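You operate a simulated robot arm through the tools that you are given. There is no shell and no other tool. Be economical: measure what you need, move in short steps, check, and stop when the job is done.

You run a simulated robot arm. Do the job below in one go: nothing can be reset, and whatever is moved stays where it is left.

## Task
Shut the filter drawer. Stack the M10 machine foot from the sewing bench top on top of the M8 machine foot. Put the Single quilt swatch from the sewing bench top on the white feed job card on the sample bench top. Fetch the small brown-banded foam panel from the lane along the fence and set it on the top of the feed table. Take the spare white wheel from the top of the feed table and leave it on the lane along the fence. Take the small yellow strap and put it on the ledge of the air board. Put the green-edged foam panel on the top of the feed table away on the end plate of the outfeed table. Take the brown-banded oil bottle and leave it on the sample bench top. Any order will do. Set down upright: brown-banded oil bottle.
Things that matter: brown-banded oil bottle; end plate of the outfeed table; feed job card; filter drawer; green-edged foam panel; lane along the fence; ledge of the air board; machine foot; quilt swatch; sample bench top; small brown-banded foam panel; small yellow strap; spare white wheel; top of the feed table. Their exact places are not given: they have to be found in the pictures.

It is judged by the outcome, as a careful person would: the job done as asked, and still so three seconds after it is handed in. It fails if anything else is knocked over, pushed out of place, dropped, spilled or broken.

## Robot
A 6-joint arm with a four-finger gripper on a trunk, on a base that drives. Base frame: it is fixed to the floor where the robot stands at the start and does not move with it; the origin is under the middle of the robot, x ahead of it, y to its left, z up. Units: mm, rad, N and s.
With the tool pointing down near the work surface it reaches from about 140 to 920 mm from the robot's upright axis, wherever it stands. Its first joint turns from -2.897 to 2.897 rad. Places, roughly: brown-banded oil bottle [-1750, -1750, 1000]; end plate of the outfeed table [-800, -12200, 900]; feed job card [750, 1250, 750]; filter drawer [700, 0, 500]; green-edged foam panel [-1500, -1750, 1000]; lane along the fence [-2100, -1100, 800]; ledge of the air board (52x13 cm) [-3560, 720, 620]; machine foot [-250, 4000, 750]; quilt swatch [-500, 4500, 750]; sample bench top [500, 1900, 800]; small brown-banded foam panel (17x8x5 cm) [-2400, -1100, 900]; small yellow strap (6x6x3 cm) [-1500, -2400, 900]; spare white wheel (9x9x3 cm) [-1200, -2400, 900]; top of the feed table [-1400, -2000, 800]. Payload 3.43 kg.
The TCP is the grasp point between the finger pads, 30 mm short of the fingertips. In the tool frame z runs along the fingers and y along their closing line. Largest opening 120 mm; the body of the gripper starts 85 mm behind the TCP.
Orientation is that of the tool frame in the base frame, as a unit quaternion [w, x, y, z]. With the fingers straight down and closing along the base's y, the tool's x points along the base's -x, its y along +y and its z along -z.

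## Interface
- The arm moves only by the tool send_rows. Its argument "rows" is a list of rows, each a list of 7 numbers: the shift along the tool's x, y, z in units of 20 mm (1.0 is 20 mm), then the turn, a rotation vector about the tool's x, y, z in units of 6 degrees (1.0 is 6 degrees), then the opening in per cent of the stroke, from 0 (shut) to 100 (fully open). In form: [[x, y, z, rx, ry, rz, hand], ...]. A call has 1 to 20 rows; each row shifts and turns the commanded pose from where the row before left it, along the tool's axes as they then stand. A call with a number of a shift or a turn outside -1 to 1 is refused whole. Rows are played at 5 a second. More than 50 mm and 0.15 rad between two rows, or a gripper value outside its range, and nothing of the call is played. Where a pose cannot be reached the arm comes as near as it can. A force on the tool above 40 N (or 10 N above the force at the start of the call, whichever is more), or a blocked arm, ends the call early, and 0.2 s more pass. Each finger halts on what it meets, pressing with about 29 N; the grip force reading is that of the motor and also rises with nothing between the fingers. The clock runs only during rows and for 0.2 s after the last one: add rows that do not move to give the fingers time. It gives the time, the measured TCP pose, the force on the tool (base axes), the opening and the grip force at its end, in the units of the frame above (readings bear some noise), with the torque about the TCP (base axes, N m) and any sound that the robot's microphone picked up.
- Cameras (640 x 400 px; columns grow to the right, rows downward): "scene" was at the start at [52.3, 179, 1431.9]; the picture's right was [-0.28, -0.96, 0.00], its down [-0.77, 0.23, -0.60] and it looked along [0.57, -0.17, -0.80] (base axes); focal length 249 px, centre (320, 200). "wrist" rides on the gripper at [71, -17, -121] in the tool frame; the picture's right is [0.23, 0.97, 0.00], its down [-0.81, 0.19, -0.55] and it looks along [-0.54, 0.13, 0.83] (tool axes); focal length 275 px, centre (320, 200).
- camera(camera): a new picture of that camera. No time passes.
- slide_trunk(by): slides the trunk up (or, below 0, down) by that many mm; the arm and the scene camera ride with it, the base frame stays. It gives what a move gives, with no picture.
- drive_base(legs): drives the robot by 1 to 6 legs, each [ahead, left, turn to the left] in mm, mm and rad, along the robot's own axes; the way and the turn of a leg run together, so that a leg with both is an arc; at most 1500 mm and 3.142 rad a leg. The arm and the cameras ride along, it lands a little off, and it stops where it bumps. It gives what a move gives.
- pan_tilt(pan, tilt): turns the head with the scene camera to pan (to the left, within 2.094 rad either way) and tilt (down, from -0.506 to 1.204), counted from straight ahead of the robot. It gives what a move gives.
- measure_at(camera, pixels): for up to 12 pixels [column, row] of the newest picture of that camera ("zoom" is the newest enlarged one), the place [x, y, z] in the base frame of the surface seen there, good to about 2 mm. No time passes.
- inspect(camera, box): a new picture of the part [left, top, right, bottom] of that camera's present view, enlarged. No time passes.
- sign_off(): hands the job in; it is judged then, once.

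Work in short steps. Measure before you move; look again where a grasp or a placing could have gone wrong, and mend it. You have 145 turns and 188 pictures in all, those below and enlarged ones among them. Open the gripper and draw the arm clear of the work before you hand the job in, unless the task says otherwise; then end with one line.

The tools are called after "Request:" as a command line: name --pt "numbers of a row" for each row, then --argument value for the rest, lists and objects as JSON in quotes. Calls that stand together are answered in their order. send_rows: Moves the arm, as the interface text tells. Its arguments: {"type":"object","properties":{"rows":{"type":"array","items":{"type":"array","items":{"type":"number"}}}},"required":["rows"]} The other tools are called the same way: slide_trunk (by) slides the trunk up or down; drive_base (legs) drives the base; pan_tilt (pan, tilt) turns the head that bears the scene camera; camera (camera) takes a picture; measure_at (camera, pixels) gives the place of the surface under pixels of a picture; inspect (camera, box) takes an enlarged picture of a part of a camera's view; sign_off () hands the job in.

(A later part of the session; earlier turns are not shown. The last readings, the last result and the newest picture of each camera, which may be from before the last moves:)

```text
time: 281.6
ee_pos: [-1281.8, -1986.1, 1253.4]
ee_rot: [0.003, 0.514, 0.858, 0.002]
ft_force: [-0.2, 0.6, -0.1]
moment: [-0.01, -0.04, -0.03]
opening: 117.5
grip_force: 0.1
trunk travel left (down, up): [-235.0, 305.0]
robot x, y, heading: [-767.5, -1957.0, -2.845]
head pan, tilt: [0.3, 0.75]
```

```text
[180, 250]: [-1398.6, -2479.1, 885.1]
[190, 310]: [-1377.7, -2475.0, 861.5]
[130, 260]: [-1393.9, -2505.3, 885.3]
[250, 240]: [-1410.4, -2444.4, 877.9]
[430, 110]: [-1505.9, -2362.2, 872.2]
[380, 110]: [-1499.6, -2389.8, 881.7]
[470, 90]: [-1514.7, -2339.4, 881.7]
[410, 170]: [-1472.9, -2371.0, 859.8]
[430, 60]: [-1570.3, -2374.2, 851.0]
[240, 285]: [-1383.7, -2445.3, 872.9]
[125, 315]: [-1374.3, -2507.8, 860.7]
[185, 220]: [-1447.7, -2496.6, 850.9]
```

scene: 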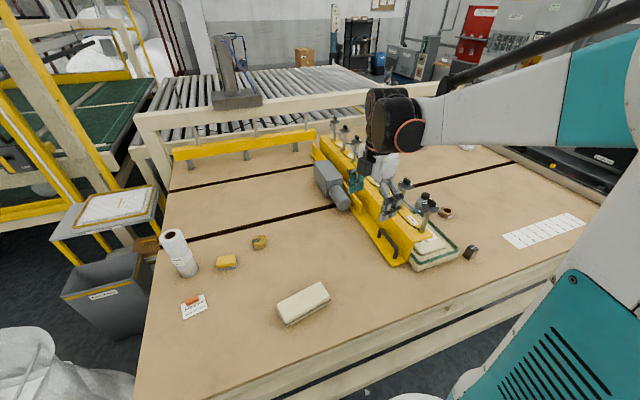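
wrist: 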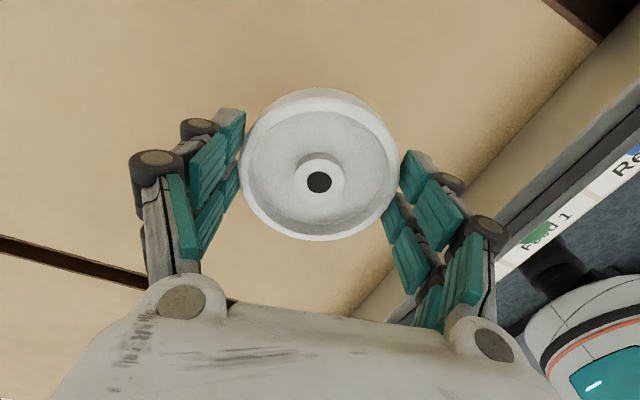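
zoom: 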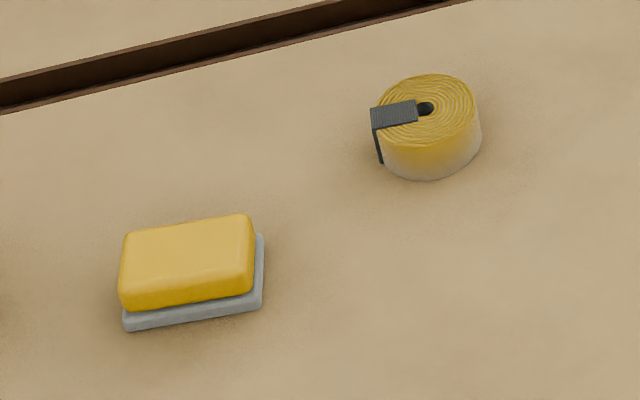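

The rolled one with the buckle is the strap, centre about (-1503,-2365), z 851–881. I move above it and align the closing away from the buckle.

Request:
send_rows --pt "-0.605 -0.985 0 0 0 0 98" --pt "-0.605 -0.985 0 0 0 0 98" --pt "-0.605 -0.985 0 0 0 0 98" --pt "-0.605 -0.985 0 0 0 0 98" --pt "-0.605 -0.985 0 0 0 0 98" --pt "-0.605 -0.985 0 0 0 0 98" --pt "-0.605 -0.985 0 0 0 0 98" --pt "-0.605 -0.985 0 0 0 0 98" --pt "-0.605 -0.985 1 0 0 0 98" --pt "-0.605 -0.985 1 0 0 0 98" --pt "-0.605 -0.985 1 0 0 0 98" --pt "-0.605 -0.985 1 0 0 0 98" --pt "-0.605 -0.985 1 0 0 0 98" --pt "-0.605 -0.985 1 0 0 0 98" --pt "-0.605 -0.985 1 0 0 0 98" --pt "-0.605 -0.985 1 0 0 0 98" --pt "-0.605 -0.985 1 0 0 0 98" --pt "-0.605 -0.985 1 0 0 0 98" --pt "-0.605 -0.985 1 0 0 0 85"

Request:
send_rows --pt "0 0 1 0 0 0.8 80" --pt "0 0 1 0 0 0.8 80" --pt "0 0 1 0 0 0 80" --pt "0 0 1 0 0 0 80" --pt "0 0 0 0 0 0 80"

Request:
camera --camera "wrist"

```text
time: 285.6
ee_pos: [-1500.3, -2366.5, 1029.3]
ee_rot: [0.003, 0.514, 0.858, 0.001]
ft_force: [0.9, -0.5, -0.6]
moment: [0.02, 0.01, 0.03]
opening: 101.8
grip_force: 0.1
trunk travel left (down, up): [-235.0, 305.0]
robot x, y, heading: [-773.2, -1958.1, -2.848]
head pan, tilt: [0.3, 0.75]
```

```text
time: 286.8
ee_pos: [-1498.3, -2367.2, 951.7]
ee_rot: [0.004, 0.585, 0.811, 0.002]
ft_force: [-0.3, 0.1, 0.5]
moment: [0.03, -0.03, 0.0]
opening: 96.1
grip_force: 0.0
trunk travel left (down, up): [-235.0, 305.0]
robot x, y, heading: [-771.7, -1954.8, -2.847]
head pan, tilt: [0.3, 0.75]
```

```text
96 pictures are left
```

wrist: 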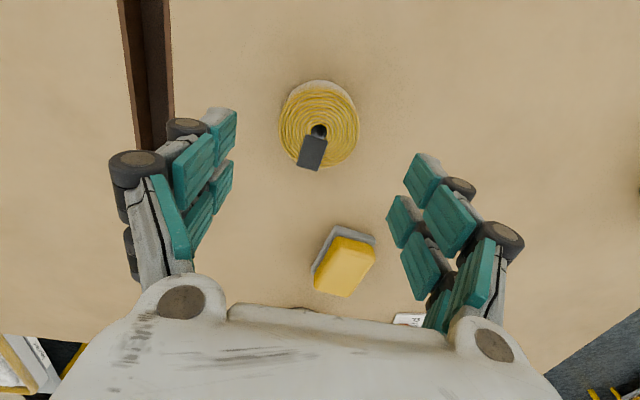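

Strap centred at (319,128). I lower 67 mm, close and lift.

Request:
send_rows --pt "0 0 1 0 0 0 80" --pt "0 0 1 0 0 0 80" --pt "0 0 1 0 0 0 80" --pt "0 0 0.35 0 0 0 80" --pt "0 0 0 0 0 0 0" --pt "0 0 0 0 0 0 0" --pt "0 0 0 0 0 0 0" --pt "0 0 -0.5 0 0 0 0" --pt "0 0 -1 0 0 0 0" --pt "0 0 -1 0 0 0 0"

Request:
camera --camera "wrist"

```text
time: 289.0
ee_pos: [-1499.3, -2365.4, 936.9]
ee_rot: [0.004, 0.584, 0.812, 0.002]
ft_force: [0.3, -0.1, -0.4]
moment: [-0.02, 0.0, 0.03]
opening: 58.3
grip_force: 28.8
trunk travel left (down, up): [-235.0, 305.0]
robot x, y, heading: [-772.7, -1958.2, -2.844]
head pan, tilt: [0.3, 0.75]
```

```text
95 pictures are left
```

wrist: 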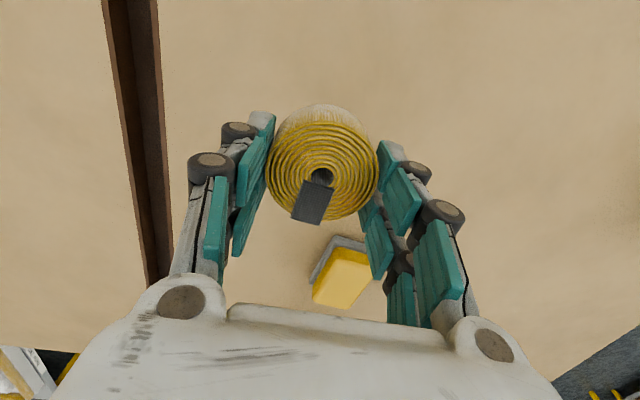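

Strap held (58 mm). I lift, pull the arm in, turn right and drive round toward the air board.

Request:
send_rows --pt "0 0 -1 0 0 0 0" --pt "0 0 -1 0 0 0 0" --pt "0 0 -1 0 0 0 0" --pt "0 0 -1 0 0 0 0" --pt "0.19 0.98 -0.8 0 0 0 0" --pt "0.19 0.98 -0.8 0 0 0 0" --pt "0.19 0.98 -0.8 0 0 0 0" --pt "0.19 0.98 -0.8 0 0 0 0" --pt "0.19 0.98 -0.8 0 0 0 0" --pt "0.19 0.98 -0.8 0 0 0 0" --pt "0.19 0.98 -0.8 0 0 0 0" --pt "0.19 0.98 -0.8 0 0 0 0" --pt "0.19 0.98 -0.8 0 0 0 0" --pt "0.19 0.98 -0.8 0 0 0 0" --pt "0.19 0.98 -0.8 0 0 0 0" --pt "0.19 0.98 -0.8 0 0 0 0" --pt "0.19 0.98 -0.8 0 0 0 0"

Request:
drive_base --legs '[[0, 0, -1.55], [1200, 0, 0], [1180, 0, 0]]'

Request:
pan_tilt --pan 0.9 --tilt 0.5

Request:
camera --camera "scene"

```text
time: 292.6
ee_pos: [-1274.3, -2237.1, 1226.0]
ee_rot: [0.003, 0.585, 0.811, 0.002]
ft_force: [0.7, 1.0, -0.2]
moment: [-0.01, 0.04, 0.05]
opening: 58.1
grip_force: 29.5
trunk travel left (down, up): [-235.0, 305.0]
robot x, y, heading: [-769.1, -1957.1, -2.847]
head pan, tilt: [0.3, 0.75]
```

```text
time: 308.1
ee_pos: [-1657.5, 851.2, 1227.2]
ee_rot: [0.004, 0.989, 0.147, -0.001]
ft_force: [-0.9, -0.6, 0.0]
moment: [0.01, 0.0, 0.0]
opening: 58.1
grip_force: 29.1
trunk travel left (down, up): [-235.0, 305.0]
robot x, y, heading: [-1395.5, 340.5, 1.837]
head pan, tilt: [0.3, 0.75]
```

```text
time: 309.1
ee_pos: [-1659.1, 851.1, 1226.9]
ee_rot: [0.003, 0.989, 0.147, -0.002]
ft_force: [0.0, 0.7, -0.2]
moment: [0.02, -0.03, 0.05]
opening: 57.9
grip_force: 28.8
trunk travel left (down, up): [-235.0, 305.0]
robot x, y, heading: [-1392.5, 342.1, 1.84]
head pan, tilt: [0.901, 0.499]
```

```text
94 pictures are left
```

scene: 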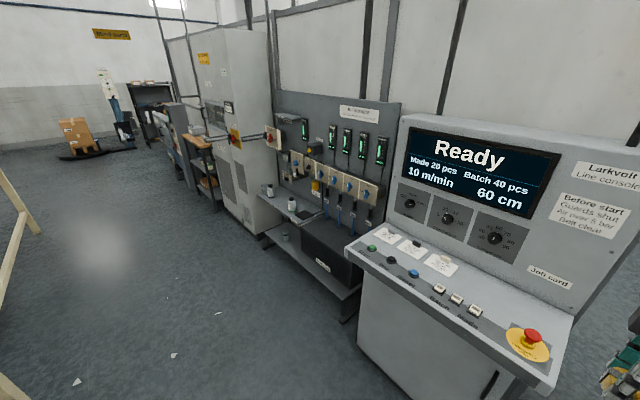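

Clear way. I slide left along the consoles to the air board.

Request:
drive_base --legs '[[0, 0, 0.045], [0, 915, 0], [0, 915, 0]]'

Request:
pan_tilt --pan 0.0 --tilt 0.6

Request:
camera --camera "scene"

```text
time: 318.8
ee_pos: [-3440.9, 290.9, 1227.2]
ee_rot: [0.004, 0.986, 0.164, -0.001]
ft_force: [1.0, -0.5, -0.3]
moment: [-0.02, -0.03, -0.01]
opening: 57.8
grip_force: 29.2
trunk travel left (down, up): [-235.0, 305.0]
robot x, y, heading: [-3155.5, -212.9, 1.869]
head pan, tilt: [0.901, 0.499]
```

```text
time: 320.0
ee_pos: [-3439.3, 289.6, 1227.0]
ee_rot: [0.004, 0.986, 0.164, -0.001]
ft_force: [0.3, -0.1, -0.9]
moment: [0.04, 0.02, -0.01]
opening: 58.2
grip_force: 28.8
trunk travel left (down, up): [-235.0, 305.0]
robot x, y, heading: [-3152.2, -215.9, 1.873]
head pan, tilt: [0.0, 0.6]
```

```text
93 pictures are left
```

scene: 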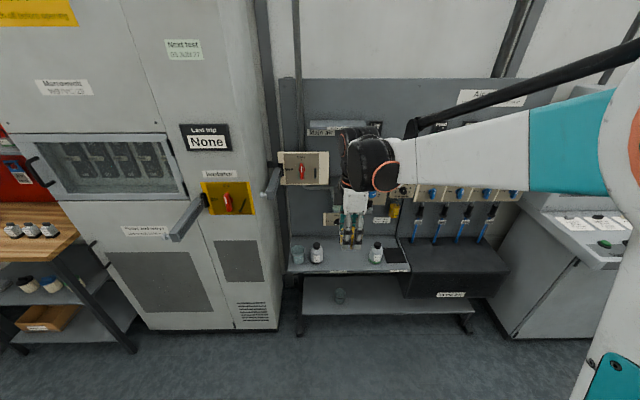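

The ledge is in view at (345,265). I enlarge and measure free space.

Request:
inspect --camera "scene" --box '[280, 180, 420, 310]'

Request:
measure_at --camera "zoom" --pixels '[[45, 275], [390, 275], [180, 275], [250, 275], [220, 260], [220, 240], [170, 255], [285, 255], [220, 283], [430, 210], [240, 120], [170, 100]]'

```text
3.08 times, centred on (350, 245) of scene
```

zoom: 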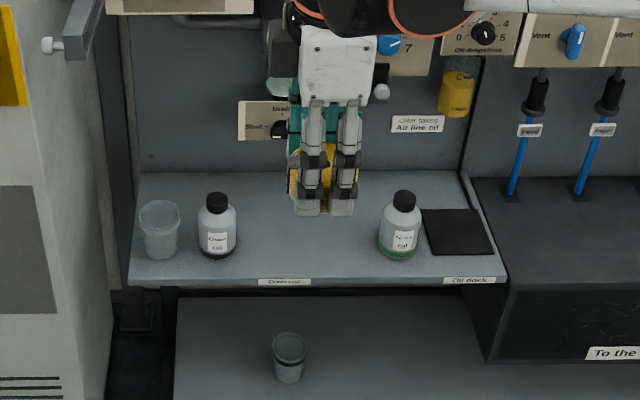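

```text
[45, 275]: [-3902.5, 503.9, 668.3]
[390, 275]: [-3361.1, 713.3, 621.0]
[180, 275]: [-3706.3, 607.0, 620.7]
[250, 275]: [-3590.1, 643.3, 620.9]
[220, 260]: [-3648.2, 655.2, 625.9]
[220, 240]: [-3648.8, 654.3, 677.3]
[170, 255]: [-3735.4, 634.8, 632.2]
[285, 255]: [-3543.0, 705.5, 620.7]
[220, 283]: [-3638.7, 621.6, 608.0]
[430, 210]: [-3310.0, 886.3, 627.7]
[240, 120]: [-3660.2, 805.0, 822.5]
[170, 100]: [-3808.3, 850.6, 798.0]
```

The free spot between the bottles is about (-3500,735). I lower the trunk 220 mm and advance 380 mm.

Request:
slide_trunk --by -220

Request:
drive_base --legs '[[380, 0, 0]]'

```text
time: 322.3
ee_pos: [-3440.5, 289.8, 1006.3]
ee_rot: [0.003, 0.986, 0.164, -0.001]
ft_force: [-0.2, -0.5, -0.7]
moment: [-0.06, -0.01, 0.02]
opening: 58.1
grip_force: 29.3
trunk travel left (down, up): [-15.0, 525.0]
robot x, y, heading: [-3158.0, -216.0, 1.871]
head pan, tilt: [0.0, 0.6]
```

```text
time: 324.7
ee_pos: [-3558.4, 653.2, 1006.0]
ee_rot: [0.004, 0.986, 0.167, -0.001]
ft_force: [0.0, 0.1, 0.1]
moment: [0.03, 0.01, -0.01]
opening: 58.0
grip_force: 28.8
trunk travel left (down, up): [-15.0, 525.0]
robot x, y, heading: [-3272.0, 152.5, 1.878]
head pan, tilt: [0.0, 0.6]
```

I move over the spot (-3497,725) and lower to z≈760 for a check.

Request:
send_rows --pt "0.822 -0.476 0 0 0 0 0" --pt "0.822 -0.476 0 0 0 0 0" --pt "0.822 -0.476 0 0 0 0 0" --pt "0.822 -0.476 0 0 0 0 0" --pt "0.822 -0.476 0 0 0 0 0" --pt "0 0 1 0 0 0 0" --pt "0 0 1 0 0 0 0" --pt "0 0 1 0 0 0 0" --pt "0 0 1 0 0 0 0" --pt "0 0 1 0 0 0 0" --pt "0 0 1 0 0 0 0" --pt "0 0 1 0 0 0 0" --pt "0 0 1 0 0 0 0" --pt "0 0 1 0 0 0 0" --pt "0 0 1 0 0 0 0" --pt "0 0 1 0 0 0 0" --pt "0 0 1 0 0 0 0"

Request:
pan_tilt --pan 0.2 --tilt 0.85

Request:
camera --camera "scene"

Request:
camera --camera "wrist"

```text
time: 328.3
ee_pos: [-3497.1, 724.5, 764.0]
ee_rot: [0.004, 0.986, 0.168, -0.001]
ft_force: [0.1, -0.5, -0.5]
moment: [-0.02, 0.0, 0.01]
opening: 58.0
grip_force: 29.0
trunk travel left (down, up): [-15.0, 525.0]
robot x, y, heading: [-3272.9, 151.7, 1.881]
head pan, tilt: [0.0, 0.6]
```

```text
time: 329.1
ee_pos: [-3496.0, 724.0, 765.1]
ee_rot: [0.003, 0.986, 0.167, -0.001]
ft_force: [-0.2, -0.8, 0.0]
moment: [0.01, 0.03, 0.01]
opening: 58.2
grip_force: 28.8
trunk travel left (down, up): [-15.0, 525.0]
robot x, y, heading: [-3276.2, 150.3, 1.875]
head pan, tilt: [0.201, 0.85]
```

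```text
91 pictures are left
```

scene: 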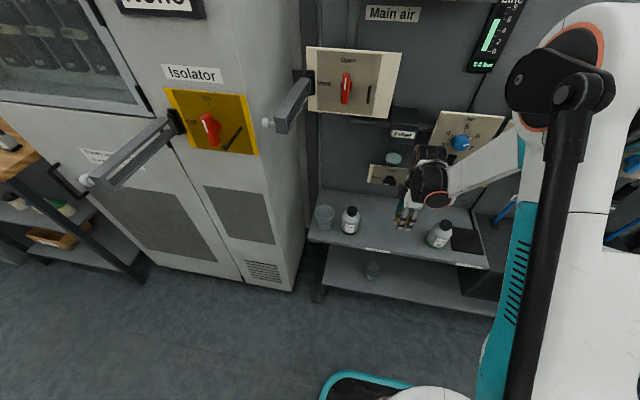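

```text
90 pictures are left
```

wrist: 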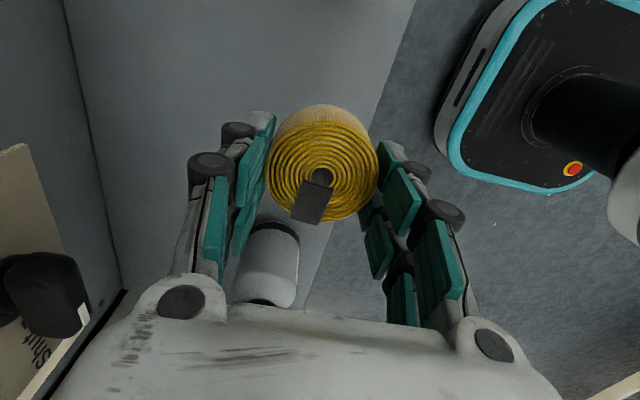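

The spot is clear: bottle is 150 mm away. I lower 104 mm then feel for the ledge.

Request:
send_rows --pt "0 0 1 0 0 0 0" --pt "0 0 1 0 0 0 0" --pt "0 0 1 0 0 0 0" --pt "0 0 1 0 0 0 0" --pt "0 0 0.9 0 0 0 0" --pt "0 0 0.25 0 0 0 0" --pt "0 0 0.1 0 0 0 0" --pt "0 0 0 0 0 0 0"

Request:
inspect --camera "scene" --box '[310, 150, 500, 290]'

```text
time: 330.9
ee_pos: [-3499.0, 724.1, 661.2]
ee_rot: [0.003, 0.986, 0.168, -0.002]
ft_force: [0.0, -0.3, -0.8]
moment: [-0.04, -0.03, 0.01]
opening: 58.2
grip_force: 28.9
trunk travel left (down, up): [-15.0, 525.0]
robot x, y, heading: [-3270.9, 154.9, 1.878]
head pan, tilt: [0.201, 0.85]
```

```text
2.86 times, centred on (405, 220) of scene
```

zoom: 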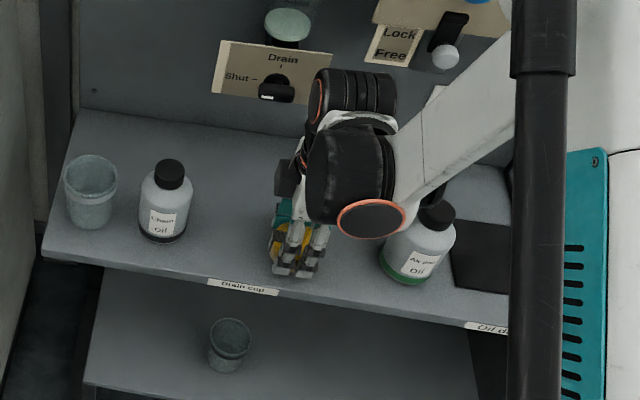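

I go on down in 1.5 mm steps.

Request:
send_rows --pt "0 0 0.1 0 0 0 0" --pt "0 0 0.1 0 0 0 0" --pt "0 0 0.08 0 0 0 0" --pt "0 0 0 0 0 0 0"

```text
time: 331.9
ee_pos: [-3498.0, 723.9, 655.6]
ee_rot: [0.003, 0.986, 0.168, -0.002]
ft_force: [-1.3, 1.2, 8.4]
moment: [0.27, 0.03, 0.01]
opening: 58.4
grip_force: 28.6
trunk travel left (down, up): [-15.0, 525.0]
robot x, y, heading: [-3269.5, 152.1, 1.881]
head pan, tilt: [0.201, 0.85]
```

Contact (8 N). I release and rise straight up.

Request:
send_rows --pt "0 0 0 0 0 0 60" --pt "0 0 0 0 0 0 70" --pt "0 0 0 0 0 0 70" --pt "0 0 -1 0 0 0 70" --pt "0 0 -1 0 0 0 70" --pt "0 0 -1 0 0 0 70" --pt "0 0 -1 0 0 0 70" --pt "0 0 -1 0 0 0 70" --pt "0 0 -1 0 0 0 70" --pt "0 0 -1 0 0 0 70" --pt "0 0 -1 0 0 0 70" --pt "0 0 -1 0 0 0 70" --pt "0 0 -1 0 0 0 70" --pt "0 0 -1 0 0 0 70" --pt "0 0 -1 0 0 0 70" --pt "0 0 -1 0 0 0 70" --pt "0 0 -1 0 0 0 70" --pt "0 0 -1 0 0 0 70"

Request:
inspect --camera "scene" --box '[310, 150, 500, 290]'

Request:
drive_base --legs '[[-380, 0, 0]]'

Request:
slide_trunk --by 220

```text
time: 335.7
ee_pos: [-3496.6, 726.2, 954.9]
ee_rot: [0.003, 0.986, 0.167, -0.001]
ft_force: [-0.1, 0.3, -1.1]
moment: [-0.05, -0.04, 0.0]
opening: 84.0
grip_force: 0.1
trunk travel left (down, up): [-15.0, 525.0]
robot x, y, heading: [-3269.4, 150.3, 1.876]
head pan, tilt: [0.201, 0.85]
```

```text
2.86 times, centred on (405, 220) of scene
```

zoom: 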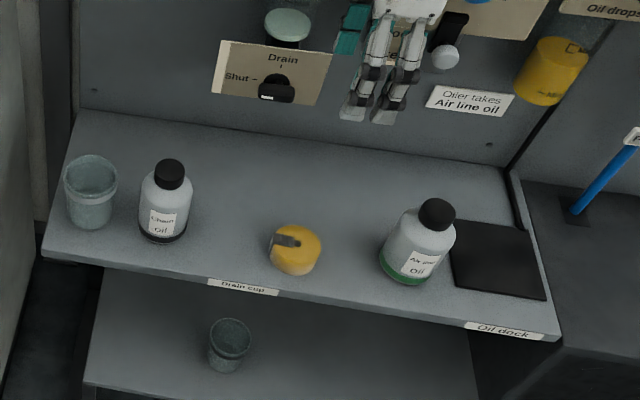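

```text
time: 338.1
ee_pos: [-3387.5, 371.7, 954.4]
ee_rot: [0.003, 0.985, 0.173, -0.001]
ft_force: [-0.1, -0.1, 0.1]
moment: [-0.03, -0.01, 0.03]
opening: 84.0
grip_force: 0.0
trunk travel left (down, up): [-15.0, 525.0]
robot x, y, heading: [-3159.1, -200.5, 1.888]
head pan, tilt: [0.201, 0.85]
```

```text
time: 340.4
ee_pos: [-3388.4, 371.2, 1175.6]
ee_rot: [0.004, 0.985, 0.172, -0.001]
ft_force: [0.0, 0.4, -0.6]
moment: [0.02, -0.02, -0.04]
opening: 84.0
grip_force: 0.1
trunk travel left (down, up): [-235.0, 305.0]
robot x, y, heading: [-3156.9, -198.5, 1.89]
head pan, tilt: [0.201, 0.85]
```

Strap sits on the ledge. Now back to the feed table front for the oil bottle.

Request:
drive_base --legs '[[0, -880, 0], [0, -880, 0], [-890, 0, 0], [-890, 0, 0], [0, 0, 1.56]]'

Request:
pan_tilt --pan 0.2 --tilt 0.75

Request:
camera --camera "scene"

```text
time: 361.6
ee_pos: [-1565.3, -1586.5, 1175.4]
ee_rot: [0.004, 0.58, 0.815, 0.002]
ft_force: [0.1, 0.0, 0.3]
moment: [0.01, -0.02, 0.01]
opening: 84.0
grip_force: 0.1
trunk travel left (down, up): [-235.0, 305.0]
robot x, y, heading: [-993.2, -1363.5, -2.842]
head pan, tilt: [0.201, 0.85]
```

```text
time: 362.2
ee_pos: [-1566.7, -1587.3, 1174.9]
ee_rot: [0.004, 0.58, 0.815, 0.002]
ft_force: [0.8, 0.4, -0.2]
moment: [0.02, -0.02, -0.01]
opening: 84.3
grip_force: 0.3
trunk travel left (down, up): [-235.0, 305.0]
robot x, y, heading: [-990.1, -1364.1, -2.839]
head pan, tilt: [0.201, 0.75]
```

```text
87 pictures are left
```

scene: 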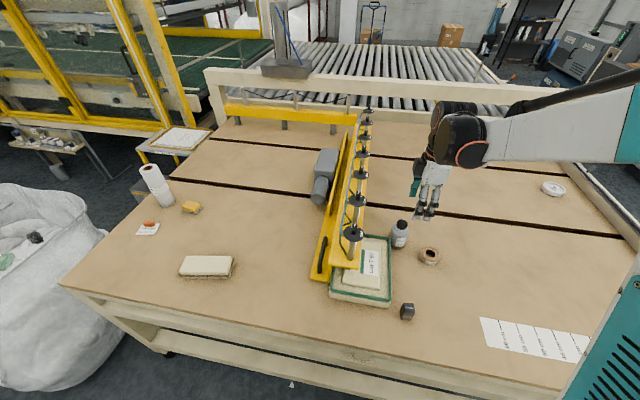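

Bottle at (400,233) and green panel at (362,270), the latter close to the clamp bar. I enlarge.

Request:
inspect --camera "scene" --box '[310, 190, 450, 320]'

Request:
measure_at --camera "zoom" --pixels '[[407, 105], [405, 145], [395, 165], [220, 300], [355, 335], [385, 165], [260, 160], [255, 270], [345, 290], [355, 180], [240, 235], [460, 230]]'

```text
3.08 times, centred on (380, 255) of scene
```

zoom: 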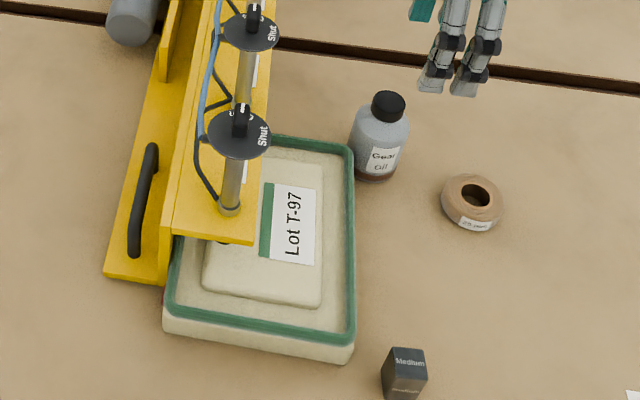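

```text
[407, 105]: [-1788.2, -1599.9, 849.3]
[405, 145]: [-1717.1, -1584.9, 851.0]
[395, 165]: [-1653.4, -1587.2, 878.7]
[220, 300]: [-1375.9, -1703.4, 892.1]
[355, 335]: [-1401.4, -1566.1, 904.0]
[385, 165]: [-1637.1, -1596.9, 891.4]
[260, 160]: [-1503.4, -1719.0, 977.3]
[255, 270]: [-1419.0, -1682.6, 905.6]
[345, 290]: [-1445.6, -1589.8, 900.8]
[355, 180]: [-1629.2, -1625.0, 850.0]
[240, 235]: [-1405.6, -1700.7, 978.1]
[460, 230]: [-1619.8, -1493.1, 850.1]
```

I measure the bottle and the foam panel's rim more carefully.

Request:
measure_at --camera "zoom" --pixels '[[388, 103], [378, 140], [354, 140], [403, 140], [372, 170], [178, 300], [348, 325], [350, 155], [330, 143], [180, 250], [265, 315], [350, 240]]'

Request:
measure_at --camera "zoom" --pixels '[[210, 280], [316, 300], [320, 170], [270, 160], [335, 240], [265, 325], [230, 205], [215, 235], [190, 235], [265, 340], [300, 350], [290, 200]]'

```text
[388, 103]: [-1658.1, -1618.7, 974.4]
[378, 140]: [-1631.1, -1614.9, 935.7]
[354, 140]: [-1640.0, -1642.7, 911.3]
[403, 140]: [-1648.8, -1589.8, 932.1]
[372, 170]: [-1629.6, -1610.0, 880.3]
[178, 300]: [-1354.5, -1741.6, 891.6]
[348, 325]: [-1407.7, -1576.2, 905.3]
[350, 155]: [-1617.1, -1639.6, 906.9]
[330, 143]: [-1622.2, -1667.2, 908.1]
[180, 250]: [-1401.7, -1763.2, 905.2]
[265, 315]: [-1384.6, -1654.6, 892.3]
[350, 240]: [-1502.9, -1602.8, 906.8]
```

```text
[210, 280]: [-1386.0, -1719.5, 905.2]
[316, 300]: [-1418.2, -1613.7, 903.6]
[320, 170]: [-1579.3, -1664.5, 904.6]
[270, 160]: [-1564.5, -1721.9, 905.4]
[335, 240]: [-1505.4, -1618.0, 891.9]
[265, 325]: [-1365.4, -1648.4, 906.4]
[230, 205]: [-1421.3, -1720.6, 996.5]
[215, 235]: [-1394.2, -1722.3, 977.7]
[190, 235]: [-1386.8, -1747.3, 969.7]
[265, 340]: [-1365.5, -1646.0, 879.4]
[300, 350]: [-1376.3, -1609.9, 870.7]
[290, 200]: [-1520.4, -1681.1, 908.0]
```

The panel is about 250x185x50, partly under the clamp bar's flange; it will need dragging clear later. First the bottle (centre ≈(-1660,-1620)): I move above it with the fingers closing along the table normal.

Request:
send_rows --pt "0 -1 0 0 0 0 80" --pt "0 -1 0 0 0 0 80" --pt "0 -1 0 0 0 0 80" --pt "0 -1 0 0 0 0 80" --pt "0 -1 0 0 0 0 80" --pt "0 0 1 0 0 0 80" --pt "0 0 1 0 0 0 80" --pt "0 0 1 0 0 0 80" --pt "0 0 1 0 0 0 80" --pt "0 0 1 0 0 0 80" --pt "0 0 1 0 0 0 80" --pt "0 0 0 0 0 0 80"

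Request:
camera --camera "wrist"

Request:
inspect --camera "scene" --box '[310, 130, 470, 290]'

```text
time: 364.8
ee_pos: [-1659.3, -1617.9, 1054.7]
ee_rot: [0.004, 0.581, 0.814, 0.002]
ft_force: [0.0, 0.7, 0.0]
moment: [0.01, -0.01, 0.02]
opening: 96.3
grip_force: 0.0
trunk travel left (down, up): [-235.0, 305.0]
robot x, y, heading: [-990.5, -1361.1, -2.837]
head pan, tilt: [0.201, 0.75]
```

```text
85 pictures are left
```

wrist: 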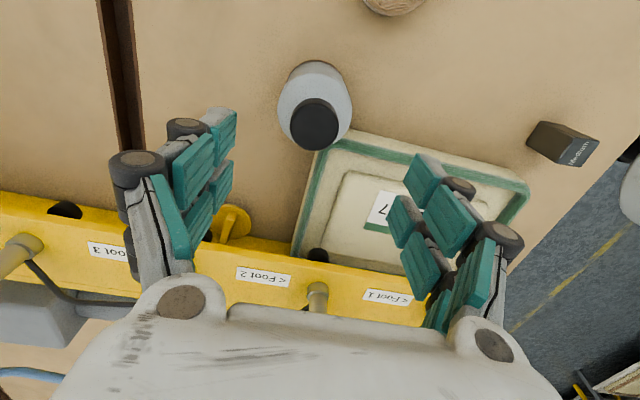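

```text
2.50 times, centred on (390, 210) of scene
```

zoom: 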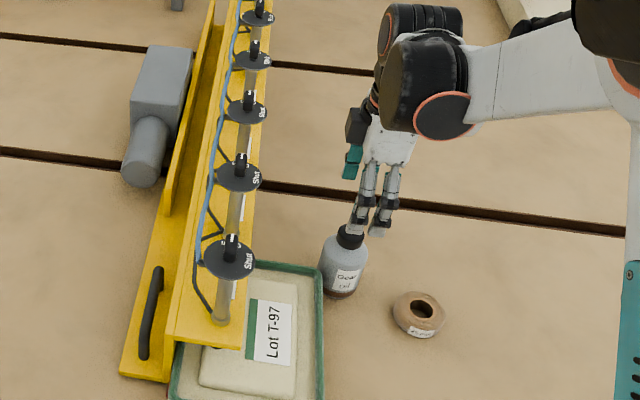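

I refine the bottle's position from the wrist view.

Request:
measure_at --camera "wrist" --pixels '[[315, 122], [284, 100], [347, 95], [316, 66], [338, 138], [325, 145]]'

```text
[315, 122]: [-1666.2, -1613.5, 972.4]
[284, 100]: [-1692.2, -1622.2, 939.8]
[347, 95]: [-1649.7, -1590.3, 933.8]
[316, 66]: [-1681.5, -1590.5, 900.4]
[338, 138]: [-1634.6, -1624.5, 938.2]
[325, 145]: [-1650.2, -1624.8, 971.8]
```

Bottle centre (-1663,-1614). I trim, lower to z≈912 around the body, close gently, and check.

Request:
send_rows --pt "0.25 -0.12 1 0 0 0 75" --pt "0 0 1 0 0 0 75" --pt "0 0 1 0 0 0 75" --pt "0 0 1 0 0 0 75" --pt "0 0 1 0 0 0 75" --pt "0 0 1 0 0 0 75" --pt "0 0 1 0 0 0 75" --pt "0 0 0 0 0 0 75" --pt "0 0 0 0 0 0 0" --pt "0 0 0 0 0 0 0" --pt "0 0 0 0 0 0 0"

Request:
camera --camera "wrist"

```text
time: 367.2
ee_pos: [-1662.4, -1614.6, 916.0]
ee_rot: [0.004, 0.58, 0.815, 0.001]
ft_force: [-3.4, -1.3, 6.7]
moment: [-0.26, 0.15, -0.05]
opening: 64.3
grip_force: 29.3
trunk travel left (down, up): [-235.0, 305.0]
robot x, y, heading: [-993.1, -1364.8, -2.839]
head pan, tilt: [0.201, 0.75]
```

```text
83 pictures are left
```

wrist: 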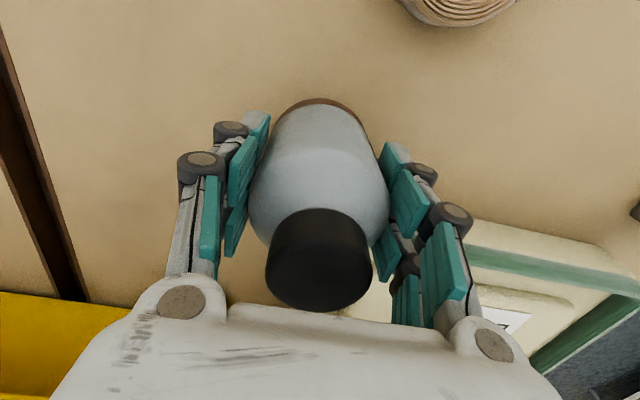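

Bottle gripped at 64 mm. I lift it straight up to z≈1150.

Request:
send_rows --pt "0 0 -0.5 0 0 0 0" --pt "0 0 -1 0 0 0 0" --pt "0 0 -1 0 0 0 0" --pt "0 0 -1 0 0 0 0" --pt "0 0 -1 0 0 0 0" --pt "0 0 -1 0 0 0 0" --pt "0 0 -1 0 0 0 0" --pt "0 0 -1 0 0 0 0" --pt "0 0 -1 0 0 0 0" --pt "0 0 -1 0 0 0 0" --pt "0 0 -1 0 0 0 0" --pt "0 0 -1 0 0 0 0"

Request:
camera --camera "wrist"

```text
time: 369.8
ee_pos: [-1665.0, -1617.2, 1145.4]
ee_rot: [0.003, 0.581, 0.814, 0.001]
ft_force: [1.3, 0.7, -2.6]
moment: [-0.02, 0.0, 0.0]
opening: 64.1
grip_force: 28.9
trunk travel left (down, up): [-235.0, 305.0]
robot x, y, heading: [-986.7, -1361.6, -2.839]
head pan, tilt: [0.201, 0.75]
```

```text
82 pictures are left
```

wrist: 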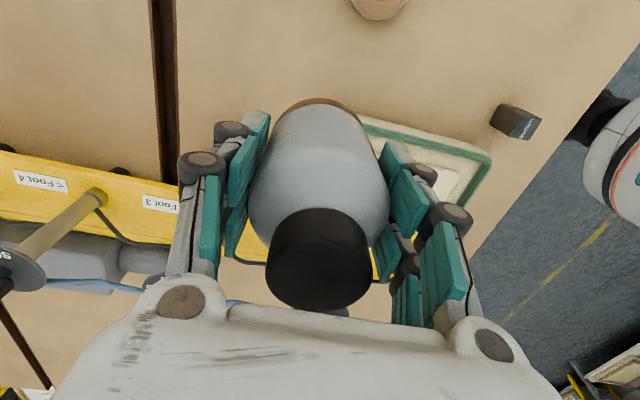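

Bottle held upright. I back off from the table, turn around to the right and drive to the sample bench.

Request:
drive_base --legs '[[-500, 0, 0], [0, 0, -3.14], [400, 0, 0], [0, 1290, 0], [0, 1290, 0]]'

Request:
pan_tilt --pan 0.2 --tilt 0.6

Request:
camera --camera "scene"

```text
time: 394.3
ee_pos: [-199.0, 1601.1, 1144.4]
ee_rot: [0.002, 0.804, -0.595, -0.004]
ft_force: [0.6, -0.5, -2.0]
moment: [0.0, 0.0, 0.0]
opening: 63.8
grip_force: 29.4
trunk travel left (down, up): [-235.0, 305.0]
robot x, y, heading: [-878.5, 1375.3, 0.265]
head pan, tilt: [0.201, 0.75]
```

```text
time: 395.0
ee_pos: [-197.9, 1600.5, 1145.3]
ee_rot: [0.002, 0.804, -0.594, -0.003]
ft_force: [-0.6, 0.9, -2.5]
moment: [0.01, -0.02, 0.01]
opening: 63.3
grip_force: 29.0
trunk travel left (down, up): [-235.0, 305.0]
robot x, y, heading: [-881.0, 1371.5, 0.266]
head pan, tilt: [0.201, 0.6]
```

```text
81 pictures are left
```

scene: 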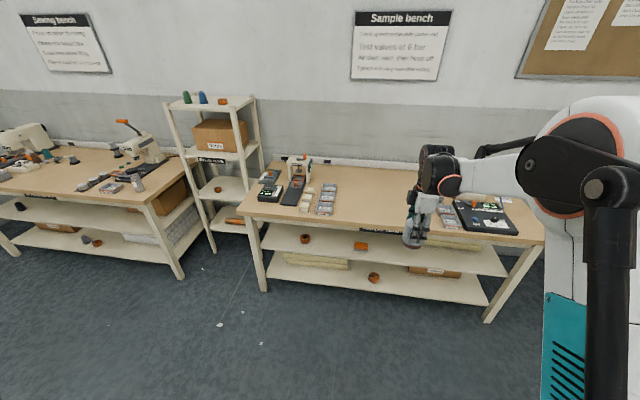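

The middle of the sample bench is free. I drive 680 mm ahead with the bottle at z≈1145 and look.

Request:
drive_base --legs '[[680, 0, 0.03]]'

Request:
pan_tilt --pan 0.2 --tilt 0.8

Request:
camera --camera "scene"

Request:
camera --camera "wrist"

```text
time: 398.8
ee_pos: [445.1, 1806.4, 1143.9]
ee_rot: [0.001, 0.812, -0.584, -0.004]
ft_force: [-0.6, -0.1, -3.1]
moment: [-0.03, -0.03, 0.03]
opening: 63.2
grip_force: 28.8
trunk travel left (down, up): [-235.0, 305.0]
robot x, y, heading: [-227.9, 1559.0, 0.301]
head pan, tilt: [0.201, 0.6]
```

```text
time: 399.5
ee_pos: [444.9, 1806.0, 1144.6]
ee_rot: [0.002, 0.812, -0.584, -0.003]
ft_force: [-0.3, 0.9, -2.1]
moment: [0.04, 0.01, 0.01]
opening: 63.6
grip_force: 29.1
trunk travel left (down, up): [-235.0, 305.0]
robot x, y, heading: [-230.6, 1560.2, 0.297]
head pan, tilt: [0.201, 0.799]
```

```text
80 pictures are left
```

scene: 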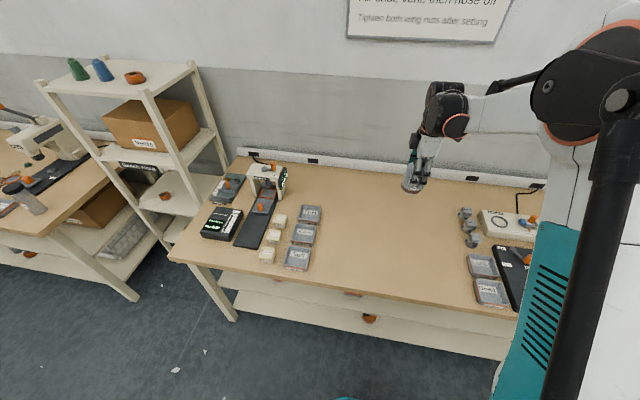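

```text
79 pictures are left
```

wrist: 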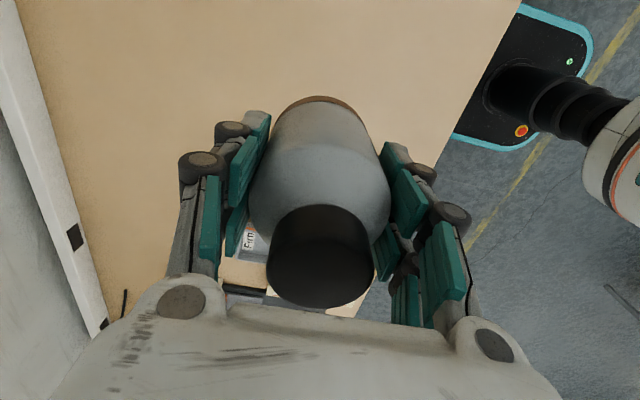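

I check that the spot below (445,1806) is free.

Request:
measure_at --camera "scene" --pixels '[[320, 213], [322, 208], [390, 235], [430, 230], [460, 235], [400, 260], [462, 212]]'

```text
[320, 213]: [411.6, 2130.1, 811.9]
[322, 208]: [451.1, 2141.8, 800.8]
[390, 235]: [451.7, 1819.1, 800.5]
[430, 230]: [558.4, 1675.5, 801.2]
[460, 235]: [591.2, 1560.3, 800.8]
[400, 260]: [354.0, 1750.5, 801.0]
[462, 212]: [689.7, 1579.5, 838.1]
```

Spot is free for 300 mm around. I lower 262 mm, then feel for the bench.

Request:
send_rows --pt "0 0 1 0 0 0 0" --pt "0 0 1 0 0 0 0" --pt "0 0 1 0 0 0 0" --pt "0 0 1 0 0 0 0" --pt "0 0 1 0 0 0 0" --pt "0 0 1 0 0 0 0" --pt "0 0 1 0 0 0 0" --pt "0 0 1 0 0 0 0" --pt "0 0 1 0 0 0 0" --pt "0 0 1 0 0 0 0" --pt "0 0 1 0 0 0 0" --pt "0 0 1 0 0 0 0" --pt "0 0 1 0 0 0 0" --pt "0 0 0.3 0 0 0 0" --pt "0 0 0.15 0 0 0 0" --pt "0 0 0.1 0 0 0 0" --pt "0 0 0 0 0 0 0"

Request:
inspect --camera "scene" --box '[330, 130, 490, 280]'

```text
time: 403.1
ee_pos: [443.4, 1806.8, 874.6]
ee_rot: [0.002, 0.812, -0.584, -0.003]
ft_force: [-0.1, -0.2, -1.6]
moment: [0.0, -0.01, -0.03]
opening: 63.4
grip_force: 29.1
trunk travel left (down, up): [-235.0, 305.0]
robot x, y, heading: [-229.8, 1560.7, 0.298]
head pan, tilt: [0.201, 0.799]
```

```text
2.67 times, centred on (410, 205) of scene
```

zoom: 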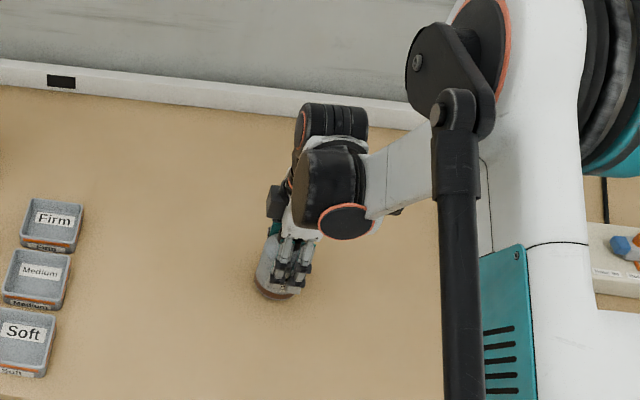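

Near the bench. I step down 1.5 mm at a time.

Request:
send_rows --pt "0 0 0.1 0 0 0 0" --pt "0 0 0.08 0 0 0 0" --pt "0 0 0.08 0 0 0 0" --pt "0 0 0 0 0 0 0"

```text
time: 404.1
ee_pos: [442.0, 1805.9, 868.8]
ee_rot: [0.002, 0.811, -0.585, -0.004]
ft_force: [0.1, 0.5, -2.8]
moment: [0.0, 0.03, 0.04]
opening: 63.5
grip_force: 29.1
trunk travel left (down, up): [-235.0, 305.0]
robot x, y, heading: [-229.5, 1563.9, 0.299]
head pan, tilt: [0.201, 0.799]
```

Still hanging; a bit more.

Request:
send_rows --pt "0 0 0.07 0 0 0 0" --pt "0 0 0.06 0 0 0 0" --pt "0 0 0 0 0 0 0"

```text
time: 404.9
ee_pos: [442.5, 1806.2, 866.0]
ee_rot: [0.002, 0.811, -0.585, -0.004]
ft_force: [0.8, 0.3, 0.3]
moment: [0.02, -0.12, -0.03]
opening: 63.5
grip_force: 28.7
trunk travel left (down, up): [-235.0, 305.0]
robot x, y, heading: [-231.3, 1556.2, 0.296]
head pan, tilt: [0.201, 0.799]
```

Contact is starting. One more millimetre, then open and rise.

Request:
send_rows --pt "0 0 0.04 0 0 0 0" --pt "0 0 0 0 0 0 0" --pt "0 0 0 0 0 0 65" --pt "0 0 0 0 0 0 75" --pt "0 0 0 0 0 0 75" --pt "0 0 -1 0 0 0 75" --pt "0 0 -1 0 0 0 75" --pt "0 0 -1 0 0 0 75" --pt "0 0 -1 0 0 0 75" --pt "0 0 -1 0 0 0 75" --pt "0 0 -1 0 0 0 75" --pt "0 0 -1 0 0 0 75" --pt "0 0 -1 0 0 0 75" --pt "0 0 -1 0 0 0 75" --pt "0 0 -1 0 0 0 75" --pt "0 0 -1 0 0 0 75"

Request:
inspect --camera "scene" --box '[330, 130, 490, 280]'

```text
time: 408.3
ee_pos: [444.4, 1805.6, 1086.2]
ee_rot: [0.002, 0.812, -0.584, -0.004]
ft_force: [0.5, 0.8, 0.7]
moment: [0.01, 0.01, 0.0]
opening: 89.9
grip_force: 0.1
trunk travel left (down, up): [-235.0, 305.0]
robot x, y, heading: [-232.1, 1559.7, 0.302]
head pan, tilt: [0.201, 0.799]
```

```text
2.67 times, centred on (410, 205) of scene
```

zoom: 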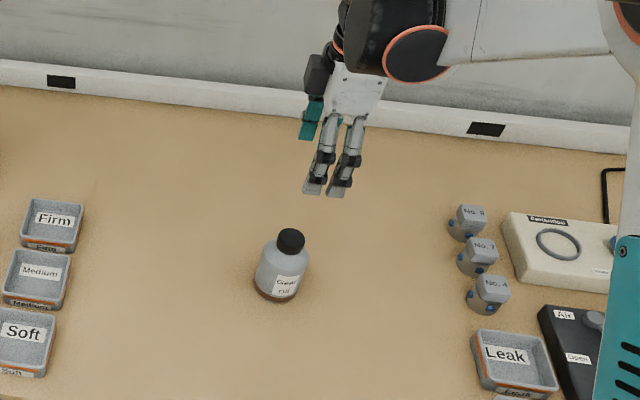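

Bottle stands upright on the sample bench. Now the green panel: I pull the arm in and up, and drive back to the feed table front.

Request:
send_rows --pt "0 1 -0.4 0 0 0 75" --pt "0 1 -0.4 0 0 0 75" --pt "0 1 -0.4 0 0 0 75" --pt "0 1 -0.4 0 0 0 75" --pt "0 1 -0.4 0 0 0 75" --pt "0 1 -0.4 0 0 0 75" --pt "0 1 -0.4 0 0 0 75" --pt "0 1 -0.4 0 0 0 75" --pt "0 1 -0.4 0 0 0 75"

Request:
drive_base --legs '[[-680, 0, 0], [0, -1350, 0], [0, -1350, 0], [0, 0, 3.14], [600, 0, 0]]'

Request:
pan_tilt --pan 0.2 --tilt 0.7

Request:
camera --camera "scene"

```text
time: 410.3
ee_pos: [275.2, 1747.5, 1157.2]
ee_rot: [0.002, 0.812, -0.584, -0.004]
ft_force: [0.0, 0.4, 0.5]
moment: [0.01, -0.02, -0.03]
opening: 90.0
grip_force: 0.0
trunk travel left (down, up): [-235.0, 305.0]
robot x, y, heading: [-231.5, 1560.6, 0.296]
head pan, tilt: [0.201, 0.799]
```

```text
time: 437.1
ee_pos: [-1226.9, -1567.5, 1157.6]
ee_rot: [0.004, 0.592, 0.806, 0.002]
ft_force: [-0.5, 0.1, -0.6]
moment: [0.0, -0.01, -0.01]
opening: 90.1
grip_force: 0.1
trunk travel left (down, up): [-235.0, 305.0]
robot x, y, heading: [-718.7, -1390.5, -2.866]
head pan, tilt: [0.201, 0.799]
```

```text
time: 437.7
ee_pos: [-1226.4, -1566.6, 1157.0]
ee_rot: [0.003, 0.593, 0.805, 0.002]
ft_force: [-0.1, 0.2, -0.6]
moment: [0.0, 0.01, 0.02]
opening: 90.0
grip_force: 0.1
trunk travel left (down, up): [-235.0, 305.0]
robot x, y, heading: [-718.7, -1391.2, -2.869]
head pan, tilt: [0.201, 0.7]
```

```text
76 pictures are left
```

scene: 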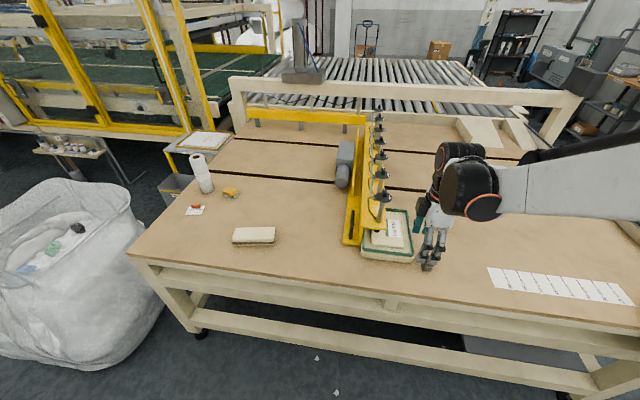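

The panel is unchanged at (390,240). I plan to pinch its near rim at the right part, away from the clamp posts, and drag it out over the table edge. I move above the rim near (-1383,-1612) and look.

Request:
send_rows --pt "0.02 -0.904 0 0 0 0 60" --pt "0.02 -0.904 0 0 0 0 60" --pt "0.02 -0.904 0 0 0 0 60" --pt "0.02 -0.904 0 0 0 0 60" --pt "0.02 -0.904 0 0 0 0 60" --pt "0.02 -0.904 0 0 0 0 60" --pt "0.02 -0.904 0 0 0 0 60" --pt "0.02 -0.904 0 0 0 0 60" --pt "0.02 -0.904 0 0 0 0 60" --pt "0 0 1 0 0 0 60" --pt "0 0 1 0 0 0 60" --pt "0 0 1 0 0 0 60" --pt "0 0 1 0 0 0 60" --pt "0 0 1 0 0 0 60" --pt "0 0 1 0 0 0 60" --pt "0 0 1 0 0 0 60" --pt "0 0 1 0 0 0 60"

Request:
camera --camera "wrist"

Request:
inspect --camera "scene" --box '[320, 130, 480, 290]'

```text
time: 441.3
ee_pos: [-1383.4, -1612.0, 995.6]
ee_rot: [0.003, 0.592, 0.806, 0.002]
ft_force: [0.4, -0.1, -0.3]
moment: [-0.02, 0.0, 0.01]
opening: 71.9
grip_force: 0.1
trunk travel left (down, up): [-235.0, 305.0]
robot x, y, heading: [-715.7, -1392.5, -2.867]
head pan, tilt: [0.201, 0.7]
```

```text
75 pictures are left
```

wrist: 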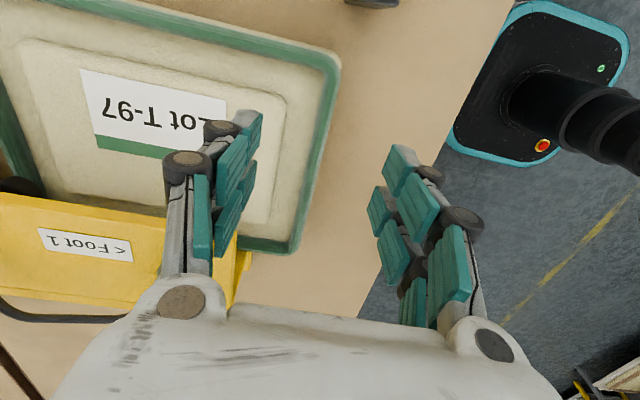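

```text
2.50 times, centred on (400, 210) of scene
```

zoom: 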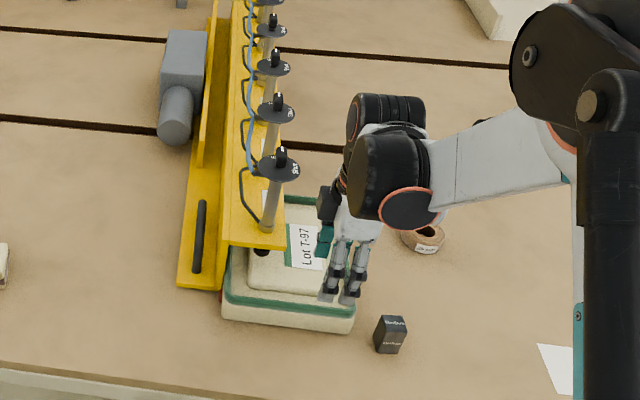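

I measure the near rim's cross-section across row 140 of the wrist view.

Request:
measure_at --camera "wrist" --pixels '[[270, 140], [280, 140], [290, 140], [300, 140], [306, 140], [312, 140], [318, 140], [324, 140], [330, 140], [336, 140], [340, 140], [318, 90]]'

Request:
inspect --camera "wrist" --box '[230, 60, 390, 260]'

```text
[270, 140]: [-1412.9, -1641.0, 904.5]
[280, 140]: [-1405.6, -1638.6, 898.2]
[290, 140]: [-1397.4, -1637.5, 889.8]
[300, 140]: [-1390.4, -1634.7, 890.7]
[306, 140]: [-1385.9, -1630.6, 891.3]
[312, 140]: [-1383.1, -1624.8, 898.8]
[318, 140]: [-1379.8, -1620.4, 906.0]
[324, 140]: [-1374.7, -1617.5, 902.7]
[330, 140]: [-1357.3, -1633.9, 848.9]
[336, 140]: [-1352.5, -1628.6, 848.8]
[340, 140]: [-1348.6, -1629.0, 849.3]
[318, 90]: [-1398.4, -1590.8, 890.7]
```

```text
2.00 times, centred on (310, 160) of wrist
```

zoom: 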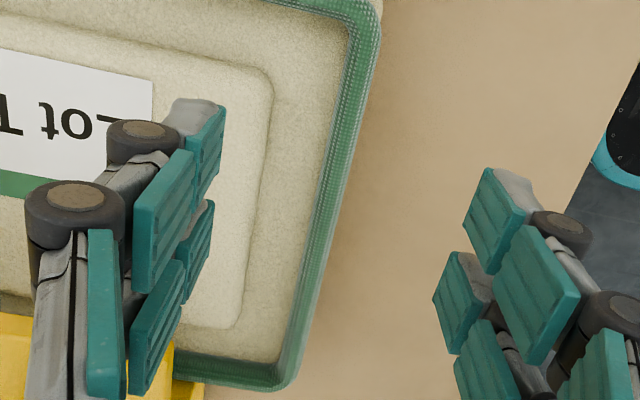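

Rim centre is at n≈-1810, channel behind it 24 mm wide at z≈897. I set the opening to 28 mm, lower so the tips reach z≈897, and pinch.

Request:
send_rows --pt "0 0.1 1 0 0 0 24" --pt "0 0 1 0 0 0 24" --pt "0 0 1 0 0 0 24" --pt "0 0 0.3 0 0 0 24" --pt "0 0 0.15 0 0 0 24" --pt "0 0 0 0 0 0 24"

Request:
inspect --camera "wrist" --box '[230, 60, 390, 260]'

```text
time: 442.7
ee_pos: [-1380.2, -1611.4, 927.2]
ee_rot: [0.003, 0.593, 0.805, 0.002]
ft_force: [-0.1, -0.1, 0.1]
moment: [0.0, 0.02, -0.01]
opening: 28.6
grip_force: 0.2
trunk travel left (down, up): [-235.0, 305.0]
robot x, y, heading: [-715.5, -1391.5, -2.87]
head pan, tilt: [0.201, 0.7]
```

```text
2.00 times, centred on (310, 160) of wrist
```

zoom: 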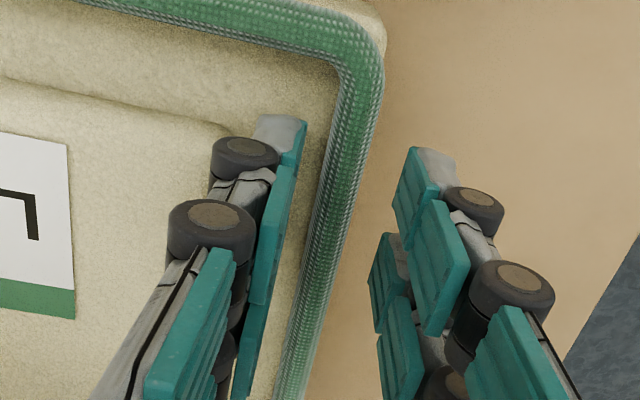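

The fingers straddle the rim. I lower 2 mm and close.

Request:
send_rows --pt "0 0 0.12 0 0 0 24" --pt "0 0 0 0 0 0 0" --pt "0 0 0 0 0 0 0" --pt "0 0 0 0 0 0 0"

Request:
inspect --camera "wrist" --box '[230, 60, 390, 260]'

```text
time: 443.7
ee_pos: [-1379.9, -1610.7, 924.8]
ee_rot: [0.003, 0.592, 0.806, 0.002]
ft_force: [-0.2, -0.1, 0.7]
moment: [-0.01, 0.03, 0.05]
opening: 11.4
grip_force: 29.0
trunk travel left (down, up): [-235.0, 305.0]
robot x, y, heading: [-714.0, -1389.4, -2.863]
head pan, tilt: [0.201, 0.7]
```

```text
2.00 times, centred on (310, 160) of wrist
```

zoom: 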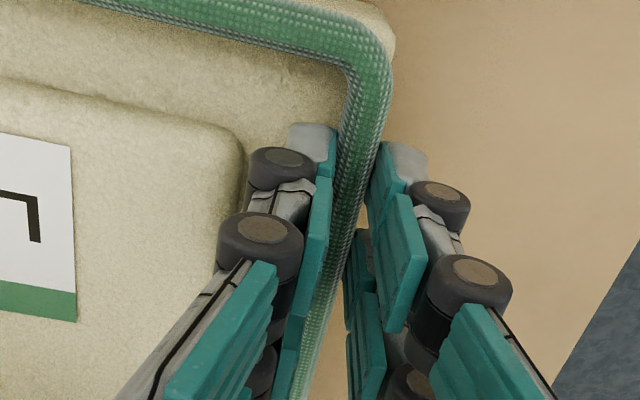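

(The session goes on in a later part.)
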